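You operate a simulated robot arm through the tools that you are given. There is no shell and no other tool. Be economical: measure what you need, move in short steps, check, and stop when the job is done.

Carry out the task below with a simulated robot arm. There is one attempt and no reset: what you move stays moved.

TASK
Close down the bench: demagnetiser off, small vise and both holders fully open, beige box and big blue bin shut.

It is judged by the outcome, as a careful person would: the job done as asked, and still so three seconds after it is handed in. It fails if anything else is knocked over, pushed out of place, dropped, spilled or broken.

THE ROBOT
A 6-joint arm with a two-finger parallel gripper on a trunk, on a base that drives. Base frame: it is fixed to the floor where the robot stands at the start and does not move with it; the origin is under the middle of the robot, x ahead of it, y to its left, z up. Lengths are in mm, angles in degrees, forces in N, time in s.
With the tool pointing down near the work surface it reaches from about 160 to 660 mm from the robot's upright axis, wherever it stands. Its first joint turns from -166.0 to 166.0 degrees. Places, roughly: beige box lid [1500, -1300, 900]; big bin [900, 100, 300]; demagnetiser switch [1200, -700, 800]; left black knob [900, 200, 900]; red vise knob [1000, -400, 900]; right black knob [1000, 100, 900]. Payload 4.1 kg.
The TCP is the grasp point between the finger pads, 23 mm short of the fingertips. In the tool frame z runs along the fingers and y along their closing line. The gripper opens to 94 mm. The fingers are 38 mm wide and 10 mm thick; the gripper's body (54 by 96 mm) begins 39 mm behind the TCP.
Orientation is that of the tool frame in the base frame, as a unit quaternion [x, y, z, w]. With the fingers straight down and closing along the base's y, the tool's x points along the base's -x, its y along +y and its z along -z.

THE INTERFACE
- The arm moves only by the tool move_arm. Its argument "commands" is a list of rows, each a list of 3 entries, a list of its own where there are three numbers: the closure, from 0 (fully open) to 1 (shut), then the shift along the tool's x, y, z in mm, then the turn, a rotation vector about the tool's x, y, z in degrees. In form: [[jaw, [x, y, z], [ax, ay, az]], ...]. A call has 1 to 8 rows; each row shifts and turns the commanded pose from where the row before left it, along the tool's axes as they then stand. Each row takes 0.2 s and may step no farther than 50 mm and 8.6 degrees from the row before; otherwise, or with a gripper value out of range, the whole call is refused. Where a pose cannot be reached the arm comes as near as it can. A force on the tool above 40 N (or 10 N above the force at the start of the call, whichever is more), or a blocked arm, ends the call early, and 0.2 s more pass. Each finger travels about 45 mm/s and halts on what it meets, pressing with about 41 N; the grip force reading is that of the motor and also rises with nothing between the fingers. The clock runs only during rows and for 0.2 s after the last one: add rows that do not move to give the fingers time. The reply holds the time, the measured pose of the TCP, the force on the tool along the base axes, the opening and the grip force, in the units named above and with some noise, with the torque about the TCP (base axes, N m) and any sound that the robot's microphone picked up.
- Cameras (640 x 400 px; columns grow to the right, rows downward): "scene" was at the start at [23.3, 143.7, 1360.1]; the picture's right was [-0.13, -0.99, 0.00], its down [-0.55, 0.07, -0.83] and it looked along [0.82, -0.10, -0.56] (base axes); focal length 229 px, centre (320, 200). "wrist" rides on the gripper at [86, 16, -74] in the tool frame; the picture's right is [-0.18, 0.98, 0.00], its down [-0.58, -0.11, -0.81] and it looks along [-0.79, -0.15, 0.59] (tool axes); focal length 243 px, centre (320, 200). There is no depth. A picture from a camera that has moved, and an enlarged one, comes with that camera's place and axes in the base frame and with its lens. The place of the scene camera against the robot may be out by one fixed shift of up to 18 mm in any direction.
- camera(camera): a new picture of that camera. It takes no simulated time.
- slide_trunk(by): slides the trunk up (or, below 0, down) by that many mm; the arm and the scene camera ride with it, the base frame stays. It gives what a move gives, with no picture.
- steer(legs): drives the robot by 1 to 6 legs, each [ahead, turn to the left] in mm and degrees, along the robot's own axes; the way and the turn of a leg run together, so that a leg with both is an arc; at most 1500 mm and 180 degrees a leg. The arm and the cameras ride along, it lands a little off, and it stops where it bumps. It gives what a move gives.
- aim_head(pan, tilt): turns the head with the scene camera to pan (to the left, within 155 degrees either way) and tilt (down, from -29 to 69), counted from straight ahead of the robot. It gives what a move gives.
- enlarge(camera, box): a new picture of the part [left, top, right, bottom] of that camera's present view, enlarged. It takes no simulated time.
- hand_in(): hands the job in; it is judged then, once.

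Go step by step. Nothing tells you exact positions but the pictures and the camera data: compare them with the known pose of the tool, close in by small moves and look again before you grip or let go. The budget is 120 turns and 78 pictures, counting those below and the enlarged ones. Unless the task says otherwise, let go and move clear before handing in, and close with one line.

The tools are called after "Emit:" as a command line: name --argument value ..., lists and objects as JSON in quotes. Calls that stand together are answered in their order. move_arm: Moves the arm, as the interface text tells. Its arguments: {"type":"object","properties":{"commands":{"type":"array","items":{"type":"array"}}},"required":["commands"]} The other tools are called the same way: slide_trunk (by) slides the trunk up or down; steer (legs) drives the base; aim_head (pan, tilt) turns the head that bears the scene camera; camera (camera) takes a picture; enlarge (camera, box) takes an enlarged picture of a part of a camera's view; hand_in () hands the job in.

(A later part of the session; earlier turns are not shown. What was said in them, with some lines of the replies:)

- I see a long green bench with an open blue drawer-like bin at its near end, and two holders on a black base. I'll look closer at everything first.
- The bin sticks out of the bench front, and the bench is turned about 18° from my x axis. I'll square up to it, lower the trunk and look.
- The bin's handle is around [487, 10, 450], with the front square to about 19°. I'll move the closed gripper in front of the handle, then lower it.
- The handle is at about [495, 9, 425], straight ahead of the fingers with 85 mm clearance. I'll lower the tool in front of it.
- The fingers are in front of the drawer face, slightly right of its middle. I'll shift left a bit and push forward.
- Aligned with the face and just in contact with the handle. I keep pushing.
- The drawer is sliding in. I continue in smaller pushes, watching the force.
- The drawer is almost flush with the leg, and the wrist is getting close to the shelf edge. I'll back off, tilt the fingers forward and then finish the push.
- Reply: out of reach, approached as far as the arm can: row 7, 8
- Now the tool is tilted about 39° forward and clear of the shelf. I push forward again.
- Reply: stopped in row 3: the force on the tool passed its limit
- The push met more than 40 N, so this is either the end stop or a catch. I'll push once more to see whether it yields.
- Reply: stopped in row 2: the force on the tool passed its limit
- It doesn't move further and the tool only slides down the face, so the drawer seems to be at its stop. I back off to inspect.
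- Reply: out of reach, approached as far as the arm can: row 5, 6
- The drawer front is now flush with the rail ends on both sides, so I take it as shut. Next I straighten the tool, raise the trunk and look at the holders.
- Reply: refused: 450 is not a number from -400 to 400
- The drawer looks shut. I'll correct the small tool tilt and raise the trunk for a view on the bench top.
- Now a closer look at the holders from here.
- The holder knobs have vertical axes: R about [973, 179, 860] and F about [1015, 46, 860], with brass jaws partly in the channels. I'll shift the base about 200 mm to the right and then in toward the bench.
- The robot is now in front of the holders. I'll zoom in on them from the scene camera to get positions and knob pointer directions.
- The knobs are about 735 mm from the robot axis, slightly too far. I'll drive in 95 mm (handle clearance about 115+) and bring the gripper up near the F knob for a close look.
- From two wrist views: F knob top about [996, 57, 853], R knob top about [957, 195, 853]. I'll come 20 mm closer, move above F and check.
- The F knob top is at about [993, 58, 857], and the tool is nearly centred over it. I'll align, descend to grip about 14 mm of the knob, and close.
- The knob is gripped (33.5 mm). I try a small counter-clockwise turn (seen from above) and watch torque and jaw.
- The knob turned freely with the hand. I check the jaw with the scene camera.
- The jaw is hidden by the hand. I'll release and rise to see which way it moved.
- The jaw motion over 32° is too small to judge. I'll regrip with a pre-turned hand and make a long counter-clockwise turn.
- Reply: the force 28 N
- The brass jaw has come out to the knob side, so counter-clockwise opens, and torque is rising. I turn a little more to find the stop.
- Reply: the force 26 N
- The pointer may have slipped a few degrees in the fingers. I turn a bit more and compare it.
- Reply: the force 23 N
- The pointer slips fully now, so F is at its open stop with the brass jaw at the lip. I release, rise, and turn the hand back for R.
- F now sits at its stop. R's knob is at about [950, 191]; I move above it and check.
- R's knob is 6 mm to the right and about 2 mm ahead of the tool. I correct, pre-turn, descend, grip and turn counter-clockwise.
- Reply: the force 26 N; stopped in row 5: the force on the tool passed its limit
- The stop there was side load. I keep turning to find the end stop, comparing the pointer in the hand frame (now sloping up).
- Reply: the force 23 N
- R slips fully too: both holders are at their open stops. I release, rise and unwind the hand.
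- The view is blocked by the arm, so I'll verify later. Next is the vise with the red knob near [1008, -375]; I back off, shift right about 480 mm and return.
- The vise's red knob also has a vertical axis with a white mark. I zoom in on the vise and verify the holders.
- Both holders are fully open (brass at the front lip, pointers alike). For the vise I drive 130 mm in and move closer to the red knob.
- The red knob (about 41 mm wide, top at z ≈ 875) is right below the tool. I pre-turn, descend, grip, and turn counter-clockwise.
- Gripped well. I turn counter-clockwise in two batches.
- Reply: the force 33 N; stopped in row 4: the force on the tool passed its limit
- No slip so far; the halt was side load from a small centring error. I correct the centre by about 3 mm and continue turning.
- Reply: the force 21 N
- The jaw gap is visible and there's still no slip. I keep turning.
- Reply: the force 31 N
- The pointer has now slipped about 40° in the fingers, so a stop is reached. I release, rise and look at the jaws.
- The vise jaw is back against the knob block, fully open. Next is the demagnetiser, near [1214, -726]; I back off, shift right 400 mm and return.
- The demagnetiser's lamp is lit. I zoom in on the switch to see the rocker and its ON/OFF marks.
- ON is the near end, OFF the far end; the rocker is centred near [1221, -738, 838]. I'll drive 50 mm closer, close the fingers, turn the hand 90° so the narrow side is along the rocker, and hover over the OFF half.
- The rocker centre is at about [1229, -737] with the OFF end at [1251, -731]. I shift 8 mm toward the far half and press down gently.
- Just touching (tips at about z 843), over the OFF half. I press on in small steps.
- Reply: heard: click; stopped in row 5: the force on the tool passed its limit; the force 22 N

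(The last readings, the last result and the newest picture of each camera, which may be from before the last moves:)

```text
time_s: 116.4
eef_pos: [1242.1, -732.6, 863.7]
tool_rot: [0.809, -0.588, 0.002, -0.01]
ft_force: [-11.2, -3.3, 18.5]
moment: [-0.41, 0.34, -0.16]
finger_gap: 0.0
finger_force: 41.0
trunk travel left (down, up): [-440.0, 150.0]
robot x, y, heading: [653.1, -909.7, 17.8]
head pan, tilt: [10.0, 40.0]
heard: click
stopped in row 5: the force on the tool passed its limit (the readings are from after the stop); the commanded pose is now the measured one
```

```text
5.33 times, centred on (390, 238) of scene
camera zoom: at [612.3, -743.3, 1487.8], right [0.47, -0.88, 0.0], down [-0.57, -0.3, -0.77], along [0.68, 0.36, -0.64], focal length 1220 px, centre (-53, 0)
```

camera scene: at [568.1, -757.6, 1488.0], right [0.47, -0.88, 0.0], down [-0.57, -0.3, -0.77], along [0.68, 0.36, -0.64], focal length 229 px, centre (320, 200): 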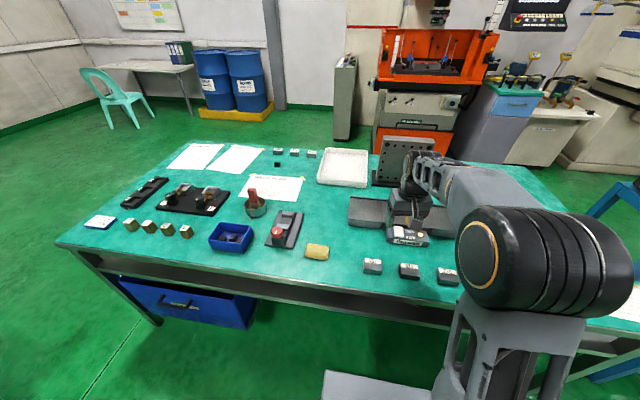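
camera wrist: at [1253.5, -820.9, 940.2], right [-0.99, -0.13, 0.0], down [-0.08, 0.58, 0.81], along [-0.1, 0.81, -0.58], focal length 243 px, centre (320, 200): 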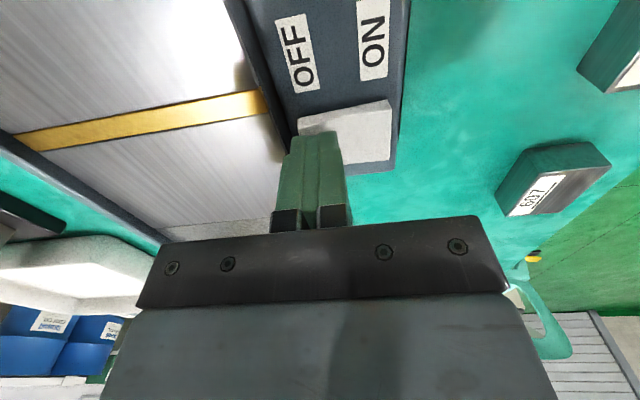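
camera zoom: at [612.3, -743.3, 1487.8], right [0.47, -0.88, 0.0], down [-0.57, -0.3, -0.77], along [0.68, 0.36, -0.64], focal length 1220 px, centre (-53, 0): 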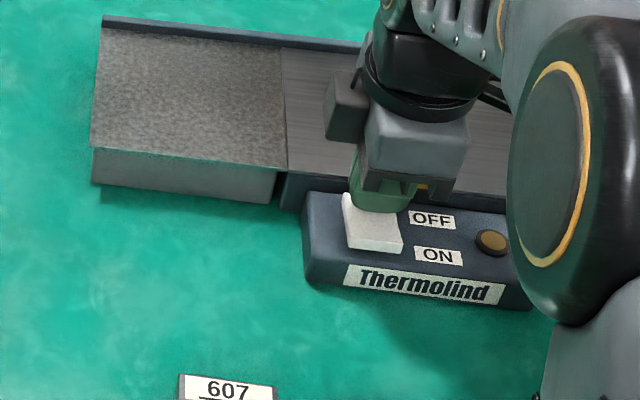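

Click heard and the lamp is out: the demagnetiser is off. I lift, unwind the hand and drive right to the beige box.

Emit:
move_arm --commands '[[1, [0, 0, -30], [0, 0, 0]], [1, [0, 0, -40], [0, 0, 0]], [1, [0, 0, -45], [0, 0, 0]], [1, [0, 0, -45], [0, 0, 8.5]], [1, [0, 0, 0], [0, 0, 8.5]], [1, [0, 0, 0], [0, 0, 8.5]], [1, [0, 0, 0], [0, 0, 8.5]], [1, [0, 0, 0], [0, 0, 8.5]]]'

Emit:
move_arm --commands '[[1, [0, 0, 0], [0, 0, 8.5]], [1, [0, 0, 0], [0, 0, 8.5]], [1, [0, 0, 0], [0, 0, 8.5]], [1, [0, 0, 0], [0, 0, 8.5]], [1, [0, 0, 0], [0, 0, 8.5]], [1, [0, 0, 0], [0, 0, 5]]]'

Emit:
steer --legs '[[-130, 0], [0, -90], [600, 0], [0, 90], [60, 0]]'

Emit:
camera --camera "wrist"

Emit:
camera --camera "scene"

```text
time_s: 118.2
eef_pos: [1241.2, -734.1, 1020.9]
tool_rot: [-0.541, 0.841, 0.002, 0.008]
ft_force: [0.6, 0.5, -0.1]
moment: [0.03, -0.01, -0.02]
finger_gap: 0.0
finger_force: 40.3
trunk travel left (down, up): [-440.0, 150.0]
robot x, y, heading: [654.1, -910.3, 17.8]
head pan, tilt: [10.0, 40.0]
```

```text
time_s: 119.6
eef_pos: [1241.2, -735.5, 1021.6]
tool_rot: [-0.155, 0.988, 0.005, 0.007]
ft_force: [-0.2, 0.0, 0.6]
moment: [-0.03, 0.0, 0.0]
finger_gap: 0.3
finger_force: 41.4
trunk travel left (down, up): [-440.0, 150.0]
robot x, y, heading: [656.3, -907.7, 17.9]
head pan, tilt: [10.0, 40.0]
```

```text
time_s: 132.2
eef_pos: [1351.8, -1354.2, 1021.1]
tool_rot: [-0.143, 0.99, 0.006, 0.006]
ft_force: [0.7, -0.9, 0.2]
moment: [-0.01, 0.04, 0.01]
finger_gap: 0.3
finger_force: 40.8
trunk travel left (down, up): [-440.0, 150.0]
robot x, y, heading: [757.0, -1512.1, 16.0]
head pan, tilt: [10.0, 40.0]
```

```text
14 pictures are left
camera wrist: at [1265.2, -1363.7, 1094.7], right [-0.1, 0.99, 0.01], down [0.58, 0.05, 0.81], along [0.81, 0.09, -0.58], focal length 243 px, centre (320, 200)
```

wrist: 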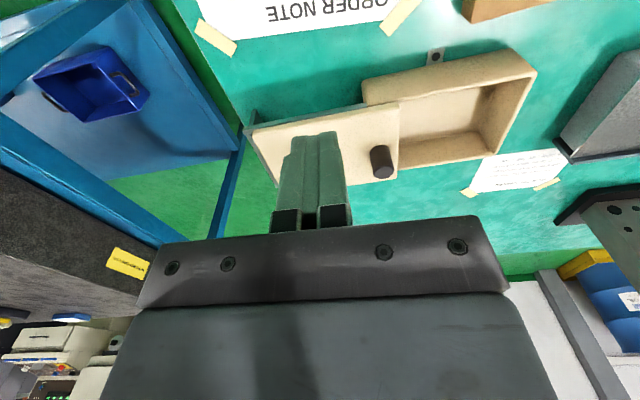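

```text
13 pictures are left
camera scene: at [727.5, -1343.4, 1488.0], right [0.44, -0.9, 0.0], down [-0.58, -0.28, -0.77], along [0.69, 0.34, -0.64], focal length 229 px, centre (320, 200)
```

scene: 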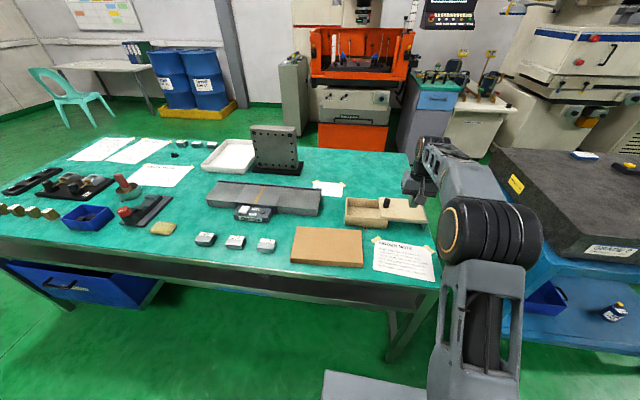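

The box has a sliding lid that is pushed out to the right, with a black knob near its left end. I zoom in to measure it.

Emit:
enlarge --camera "wrist" --box '[230, 30, 550, 230]'

Emit:
enlarge --camera "scene" --box '[335, 180, 435, 242]'

```text
2.00 times, centred on (390, 130) of wrist
camera zoom: at [1265.2, -1363.7, 1094.7], right [-0.1, 0.99, 0.01], down [0.58, 0.05, 0.81], along [0.81, 0.09, -0.58], focal length 485 px, centre (180, 340)
```

zoom: 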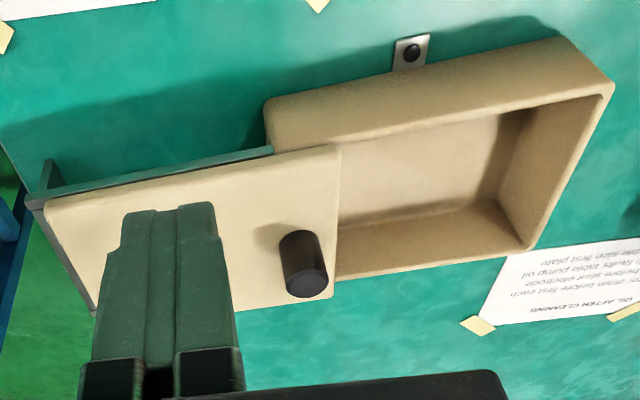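

```text
6.40 times, centred on (385, 211) of scene
camera zoom: at [727.5, -1343.4, 1488.0], right [0.44, -0.9, 0.0], down [-0.58, -0.28, -0.77], along [0.69, 0.34, -0.64], focal length 1464 px, centre (-96, 130)
```

zoom: 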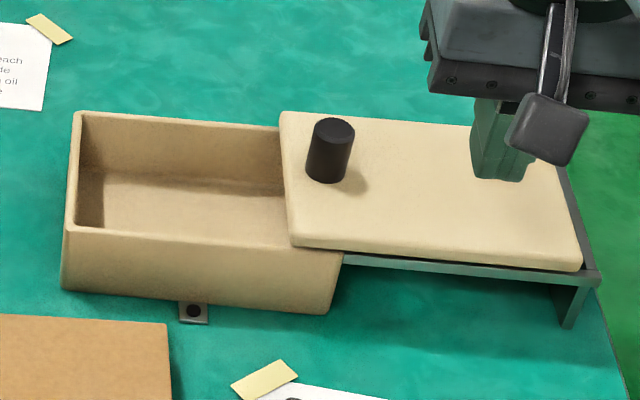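

The knob top is at about [1444, -1278, 927]; the lid must slide left about 130 mm along the bench. I drive in 105 mm and look again with the fingers open.

Emit:
steer --legs '[[105, 2]]'

Emit:
move_arm --commands '[[0.2, [0, 0, 0], [0, 0, 0]], [0.2, [0, 0, 0], [0, 0, 0]], [0.2, [0, 0, 0], [0, 0, 0]], [0.2, [0, 0, 0], [0, 0, 0]]]'

Emit:
camera --camera "wrist"

```text
time_s: 133.3
eef_pos: [1447.2, -1302.4, 1020.8]
tool_rot: [-0.159, 0.987, 0.005, 0.007]
ft_force: [0.4, 0.9, 0.3]
moment: [-0.03, 0.02, -0.03]
finger_gap: 0.1
finger_force: 41.4
trunk travel left (down, up): [-440.0, 150.0]
robot x, y, heading: [861.0, -1478.5, 18.2]
head pan, tilt: [10.0, 40.0]
```

```text
time_s: 134.3
eef_pos: [1447.9, -1303.7, 1021.7]
tool_rot: [-0.16, 0.987, 0.006, 0.006]
ft_force: [-1.3, 0.3, 0.5]
moment: [-0.01, -0.01, 0.0]
finger_gap: 75.1
finger_force: 0.0
trunk travel left (down, up): [-440.0, 150.0]
robot x, y, heading: [859.9, -1479.0, 18.3]
head pan, tilt: [10.0, 40.0]
```

```text
10 pictures are left
camera wrist: at [1360.5, -1315.4, 1094.8], right [-0.14, 0.99, 0.01], down [0.58, 0.07, 0.81], along [0.81, 0.12, -0.58], focal length 243 px, centre (320, 200)
```

wrist: 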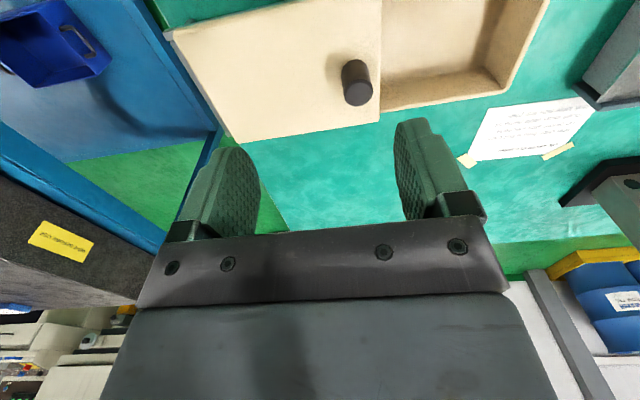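

The knob is about 17 mm ahead and 27 mm left of the tool. I move over it and lower to straddle it, then check.

Emit:
move_arm --commands '[[0.2, [-17, 27, 0], [0, 0, 0]], [0.2, [0, 0, 35], [0, 0, 0]], [0.2, [0, 0, 25], [0, 0, 0]], [0.2, [0, 0, 10], [0, 0, 0]]]'

Emit:
camera --camera "wrist"

```text
time_s: 135.3
eef_pos: [1456.0, -1269.7, 951.7]
tool_rot: [-0.16, 0.987, 0.006, 0.006]
ft_force: [-0.3, 0.0, 0.6]
moment: [0.0, 0.01, 0.02]
finger_gap: 75.2
finger_force: 0.0
trunk travel left (down, up): [-440.0, 150.0]
robot x, y, heading: [856.4, -1478.1, 18.1]
head pan, tilt: [10.0, 40.0]
```

```text
9 pictures are left
camera wrist: at [1369.1, -1283.1, 1025.2], right [-0.14, 0.99, 0.01], down [0.58, 0.07, 0.81], along [0.81, 0.12, -0.58], focal length 243 px, centre (320, 200)
```

wrist: 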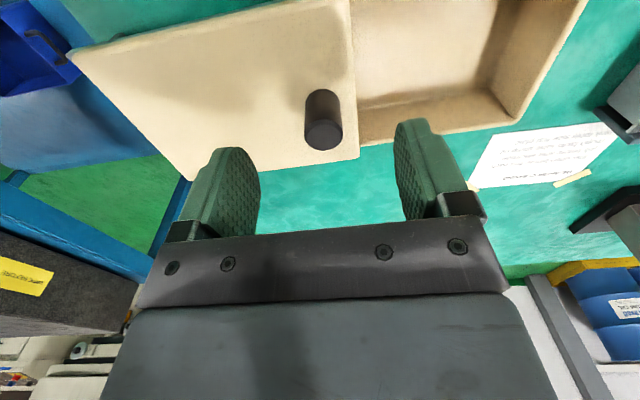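

Centred on the knob within a few mm. I lower 30 mm, close on it, and check force.

Emit:
move_arm --commands '[[0.2, [4, 0, 15], [0, 0, 0]], [0.2, [0, 0, 12], [0, 0, 0]], [0.9, [0, 0, 0], [0, 0, 0]], [0.9, [0, 0, 0], [0, 0, 0]], [0.9, [0, 0, 0], [0, 0, 0]], [0.9, [0, 0, 0], [0, 0, 0]], [0.9, [0, 0, 0], [0, 0, 0]]]'

```text
time_s: 136.9
eef_pos: [1450.7, -1271.9, 923.7]
tool_rot: [-0.16, 0.987, 0.005, 0.006]
ft_force: [0.4, 1.3, -1.2]
moment: [-0.05, -0.18, 0.03]
finger_gap: 24.4
finger_force: 44.8
trunk travel left (down, up): [-440.0, 150.0]
robot x, y, heading: [862.9, -1482.5, 18.1]
head pan, tilt: [10.0, 40.0]
```

Gripped (24 mm). Now I slide the lid left along the bench axis.

Emit:
move_arm --commands '[[0.9, [0, 10, 0], [0, 0, 0]], [0.9, [0, 14, 0], [0, 0, 0]], [0.9, [0, 14, 0], [0, 0, 0]], [0.9, [0, 14, 0], [0, 0, 0]], [0.9, [0, 14, 0], [0, 0, 0]], [0.9, [0, 14, 0], [0, 0, 0]], [0.9, [0, 14, 0], [0, 0, 0]], [0.9, [0, 14, 0], [0, 0, 0]]]'

Emit:
enlarge --camera "scene" --box '[310, 180, 470, 280]'

```text
time_s: 138.8
eef_pos: [1417.9, -1168.9, 924.8]
tool_rot: [-0.16, 0.987, 0.005, 0.005]
ft_force: [-0.5, -0.2, -8.0]
moment: [-0.16, -0.31, -0.08]
finger_gap: 24.4
finger_force: 45.2
trunk travel left (down, up): [-440.0, 150.0]
robot x, y, heading: [863.3, -1482.6, 18.0]
head pan, tilt: [10.0, 40.0]
```

```text
4.00 times, centred on (390, 230) of scene
camera zoom: at [822.4, -1313.2, 1487.9], right [0.47, -0.88, 0.0], down [-0.57, -0.3, -0.77], along [0.68, 0.36, -0.64], focal length 915 px, centre (40, 80)
```

zoom: 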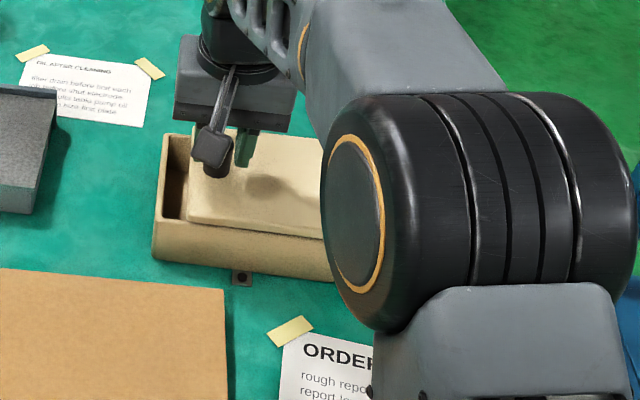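

The lid follows smoothly, about 25–30 mm left. I continue slowly to its stop.

Emit:
move_arm --commands '[[0.9, [0, 8, 0], [0, 0, 0]], [0.9, [0, 6, 0], [0, 0, 0]], [0.9, [0, 5, 0], [0, 0, 0]], [0.9, [0, 4, 0], [0, 0, 0]], [0.9, [0, 4, 0], [0, 0, 0]], [0.9, [0, 4, 0], [0, 0, 0]], [0.9, [0, 4, 0], [0, 0, 0]]]'

Emit:
enlarge --camera "scene" --box '[310, 180, 470, 280]'

```text
time_s: 140.3
eef_pos: [1410.9, -1143.1, 925.7]
tool_rot: [-0.158, 0.987, 0.003, 0.003]
ft_force: [2.5, -34.8, -17.1]
moment: [-0.74, -0.49, -0.75]
finger_gap: 24.5
finger_force: 44.9
trunk travel left (down, up): [-440.0, 150.0]
robot x, y, heading: [858.2, -1482.0, 17.8]
head pan, tilt: [10.0, 40.0]
```

```text
4.00 times, centred on (390, 230) of scene
camera zoom: at [824.6, -1316.8, 1488.4], right [0.47, -0.88, 0.0], down [-0.57, -0.3, -0.77], along [0.68, 0.36, -0.64], focal length 915 px, centre (40, 80)
```

zoom: 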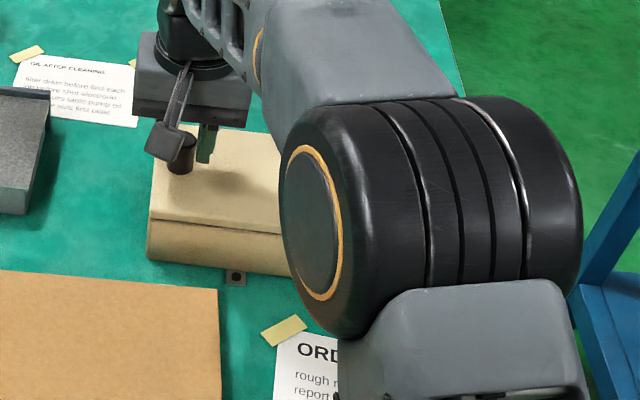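

The lid has reached its stop (35 N) and covers the box. I relax the push, release and lift away.

Emit:
move_arm --commands '[[0.9, [0, -5, 0], [0, 0, 0]], [0.4, [0, 0, 0], [0, 0, 0]], [0.4, [0, 0, 0], [0, 0, 0]], [0.4, [0, 0, 0], [0, 0, 0]], [0.4, [0, 0, -40], [0, 0, 0]], [0.4, [0, 0, -50], [0, 0, 0]], [0.4, [40, 0, 0], [0, 0, 0]], [0.4, [40, 0, 0], [0, 0, 0]]]'

Emit:
steer --legs '[[-350, 0]]'

Emit:
aim_head --pan 20 --tilt 35

Emit:
camera --camera "scene"

Emit:
camera --camera "wrist"

```text
time_s: 142.2
eef_pos: [1332.2, -1166.8, 1013.8]
tool_rot: [-0.16, 0.987, 0.005, 0.006]
ft_force: [-0.4, 0.1, -0.2]
moment: [0.0, 0.03, 0.01]
finger_gap: 56.3
finger_force: 0.0
trunk travel left (down, up): [-440.0, 150.0]
robot x, y, heading: [860.6, -1483.0, 17.9]
head pan, tilt: [10.0, 40.0]
```

```text
time_s: 144.4
eef_pos: [996.1, -1275.8, 1014.7]
tool_rot: [-0.161, 0.987, 0.005, 0.006]
ft_force: [0.1, -0.3, 0.4]
moment: [-0.02, -0.03, 0.0]
finger_gap: 56.5
finger_force: 0.1
trunk travel left (down, up): [-440.0, 150.0]
robot x, y, heading: [525.3, -1589.6, 18.2]
head pan, tilt: [10.0, 40.0]
```

```text
time_s: 145.2
eef_pos: [996.0, -1277.3, 1014.4]
tool_rot: [-0.16, 0.987, 0.005, 0.005]
ft_force: [0.2, -0.3, -0.3]
moment: [0.04, 0.02, 0.01]
finger_gap: 56.4
finger_force: 0.1
trunk travel left (down, up): [-440.0, 150.0]
robot x, y, heading: [524.4, -1590.6, 18.1]
head pan, tilt: [20.0, 35.0]
```

```text
6 pictures are left
camera scene: at [480.4, -1408.9, 1495.5], right [0.62, -0.79, 0.0], down [-0.45, -0.35, -0.82], along [0.64, 0.51, -0.57], focal length 229 px, centre (320, 200)
```

scene: 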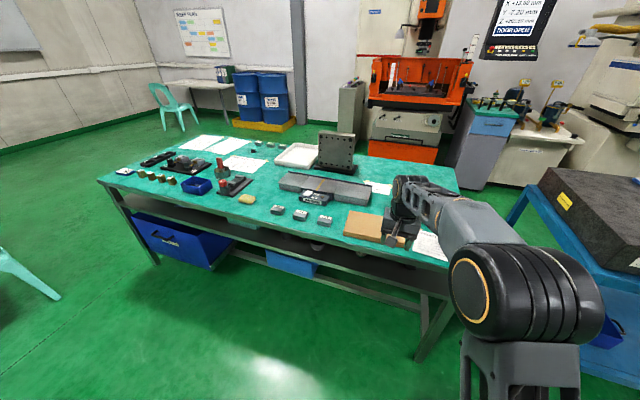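

```text
5 pictures are left
camera wrist: at [909.2, -1288.4, 1087.7], right [-0.14, 0.99, 0.01], down [0.58, 0.07, 0.81], along [0.81, 0.12, -0.58], focal length 243 px, centre (320, 200)
```

wrist: 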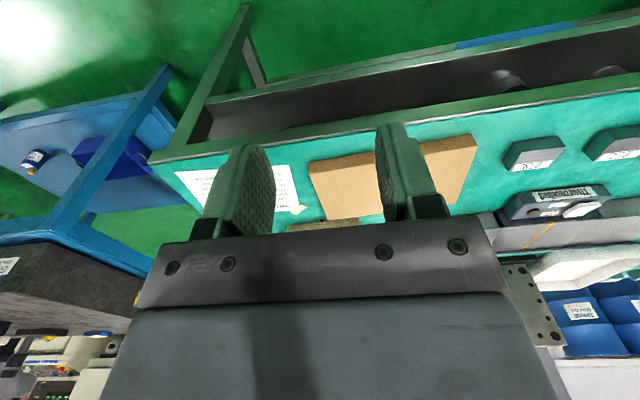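

The box is hidden by the arm, and I want to double-check the blue bin from this angle. I zoom on the bin.

Emit:
enlarge --camera "scene" --box '[90, 165, 330, 315]'

```text
2.67 times, centred on (210, 240) of scene
camera zoom: at [480.4, -1408.9, 1495.5], right [0.62, -0.79, 0.0], down [-0.45, -0.35, -0.82], along [0.64, 0.51, -0.57], focal length 610 px, centre (613, 93)
```

zoom: 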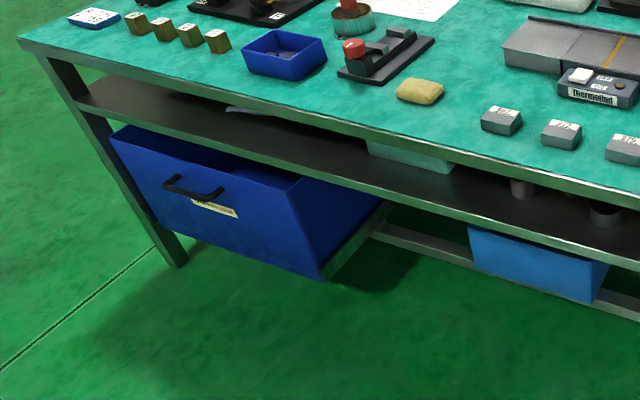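

The bin front sits in line with its fixed rail ends, under the shelf edge, consistent with the firm stop I felt. I'll swing the arm aside to see the beige box.

Emit:
steer --legs '[[-150, 0], [0, 45]]'

Emit:
aim_head --pan -25 --tilt 30

Emit:
camera --camera "scene"

```text
time_s: 148.6
eef_pos: [490.6, -1080.3, 1013.5]
tool_rot: [-0.526, 0.85, 0.007, 0.004]
ft_force: [-0.1, -0.3, -0.2]
moment: [-0.01, -0.02, 0.02]
finger_gap: 56.4
finger_force: 0.1
trunk travel left (down, up): [-440.0, 150.0]
robot x, y, heading: [384.4, -1633.9, 63.4]
head pan, tilt: [20.0, 35.0]
```

```text
time_s: 149.7
eef_pos: [492.3, -1081.6, 1014.3]
tool_rot: [-0.526, 0.85, 0.007, 0.004]
ft_force: [-0.4, 0.1, -0.2]
moment: [0.0, 0.01, 0.01]
finger_gap: 56.6
finger_force: 0.1
trunk travel left (down, up): [-440.0, 150.0]
robot x, y, heading: [380.9, -1638.7, 63.5]
head pan, tilt: [-25.0, 30.0]
```

```text
3 pictures are left
camera scene: at [272.0, -1572.2, 1503.3], right [0.62, -0.78, 0.0], down [-0.39, -0.31, -0.87], along [0.68, 0.54, -0.5], focal length 229 px, centre (320, 200)
```

scene: 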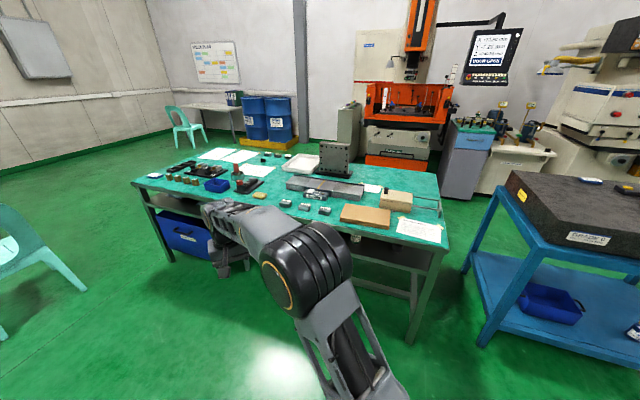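

The box looks shut; I zoom to confirm.

Emit:
enlarge --camera "scene" --box '[360, 175, 460, 237]'

```text
6.40 times, centred on (410, 206) of scene
camera zoom: at [272.0, -1572.2, 1503.3], right [0.62, -0.78, 0.0], down [-0.39, -0.31, -0.87], along [0.68, 0.54, -0.5], focal length 1464 px, centre (-256, 162)
```

zoom: 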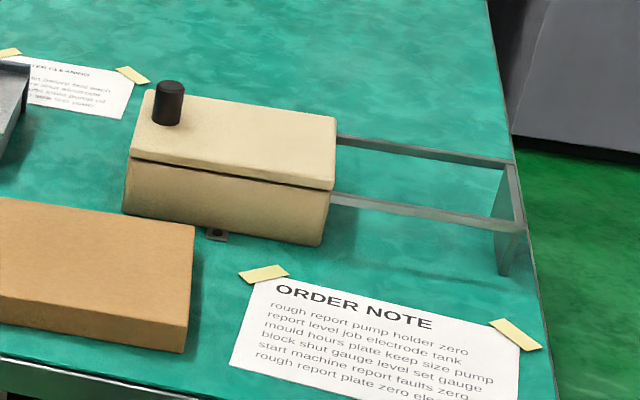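

The box is fully shut. One last close check of the bin front against the left leg.

Emit:
enlarge --camera "scene" --box '[125, 170, 245, 275]'

```text
3.81 times, centred on (185, 222) of scene
camera zoom: at [272.0, -1572.2, 1503.3], right [0.62, -0.78, 0.0], down [-0.39, -0.31, -0.87], along [0.68, 0.54, -0.5], focal length 872 px, centre (834, 114)
```

zoom: 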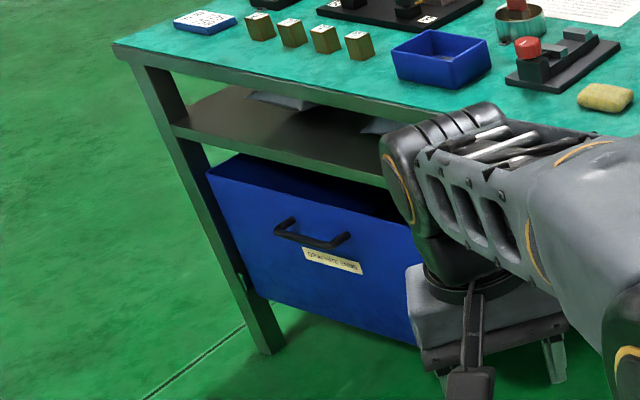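

Everything checks out: the bin front is level with the leg, the box is shut, the holders and vise are open, the demagnetiser is off, and the arm is clear. I'll hand in now.

Emit:
hand_in

```text
The job is handed in.
```

The bench is closed down: demagnetiser off (its lamp is out), small vise and both holders open to their stops, beige box shut, and big blue bin pushed in to its stop.
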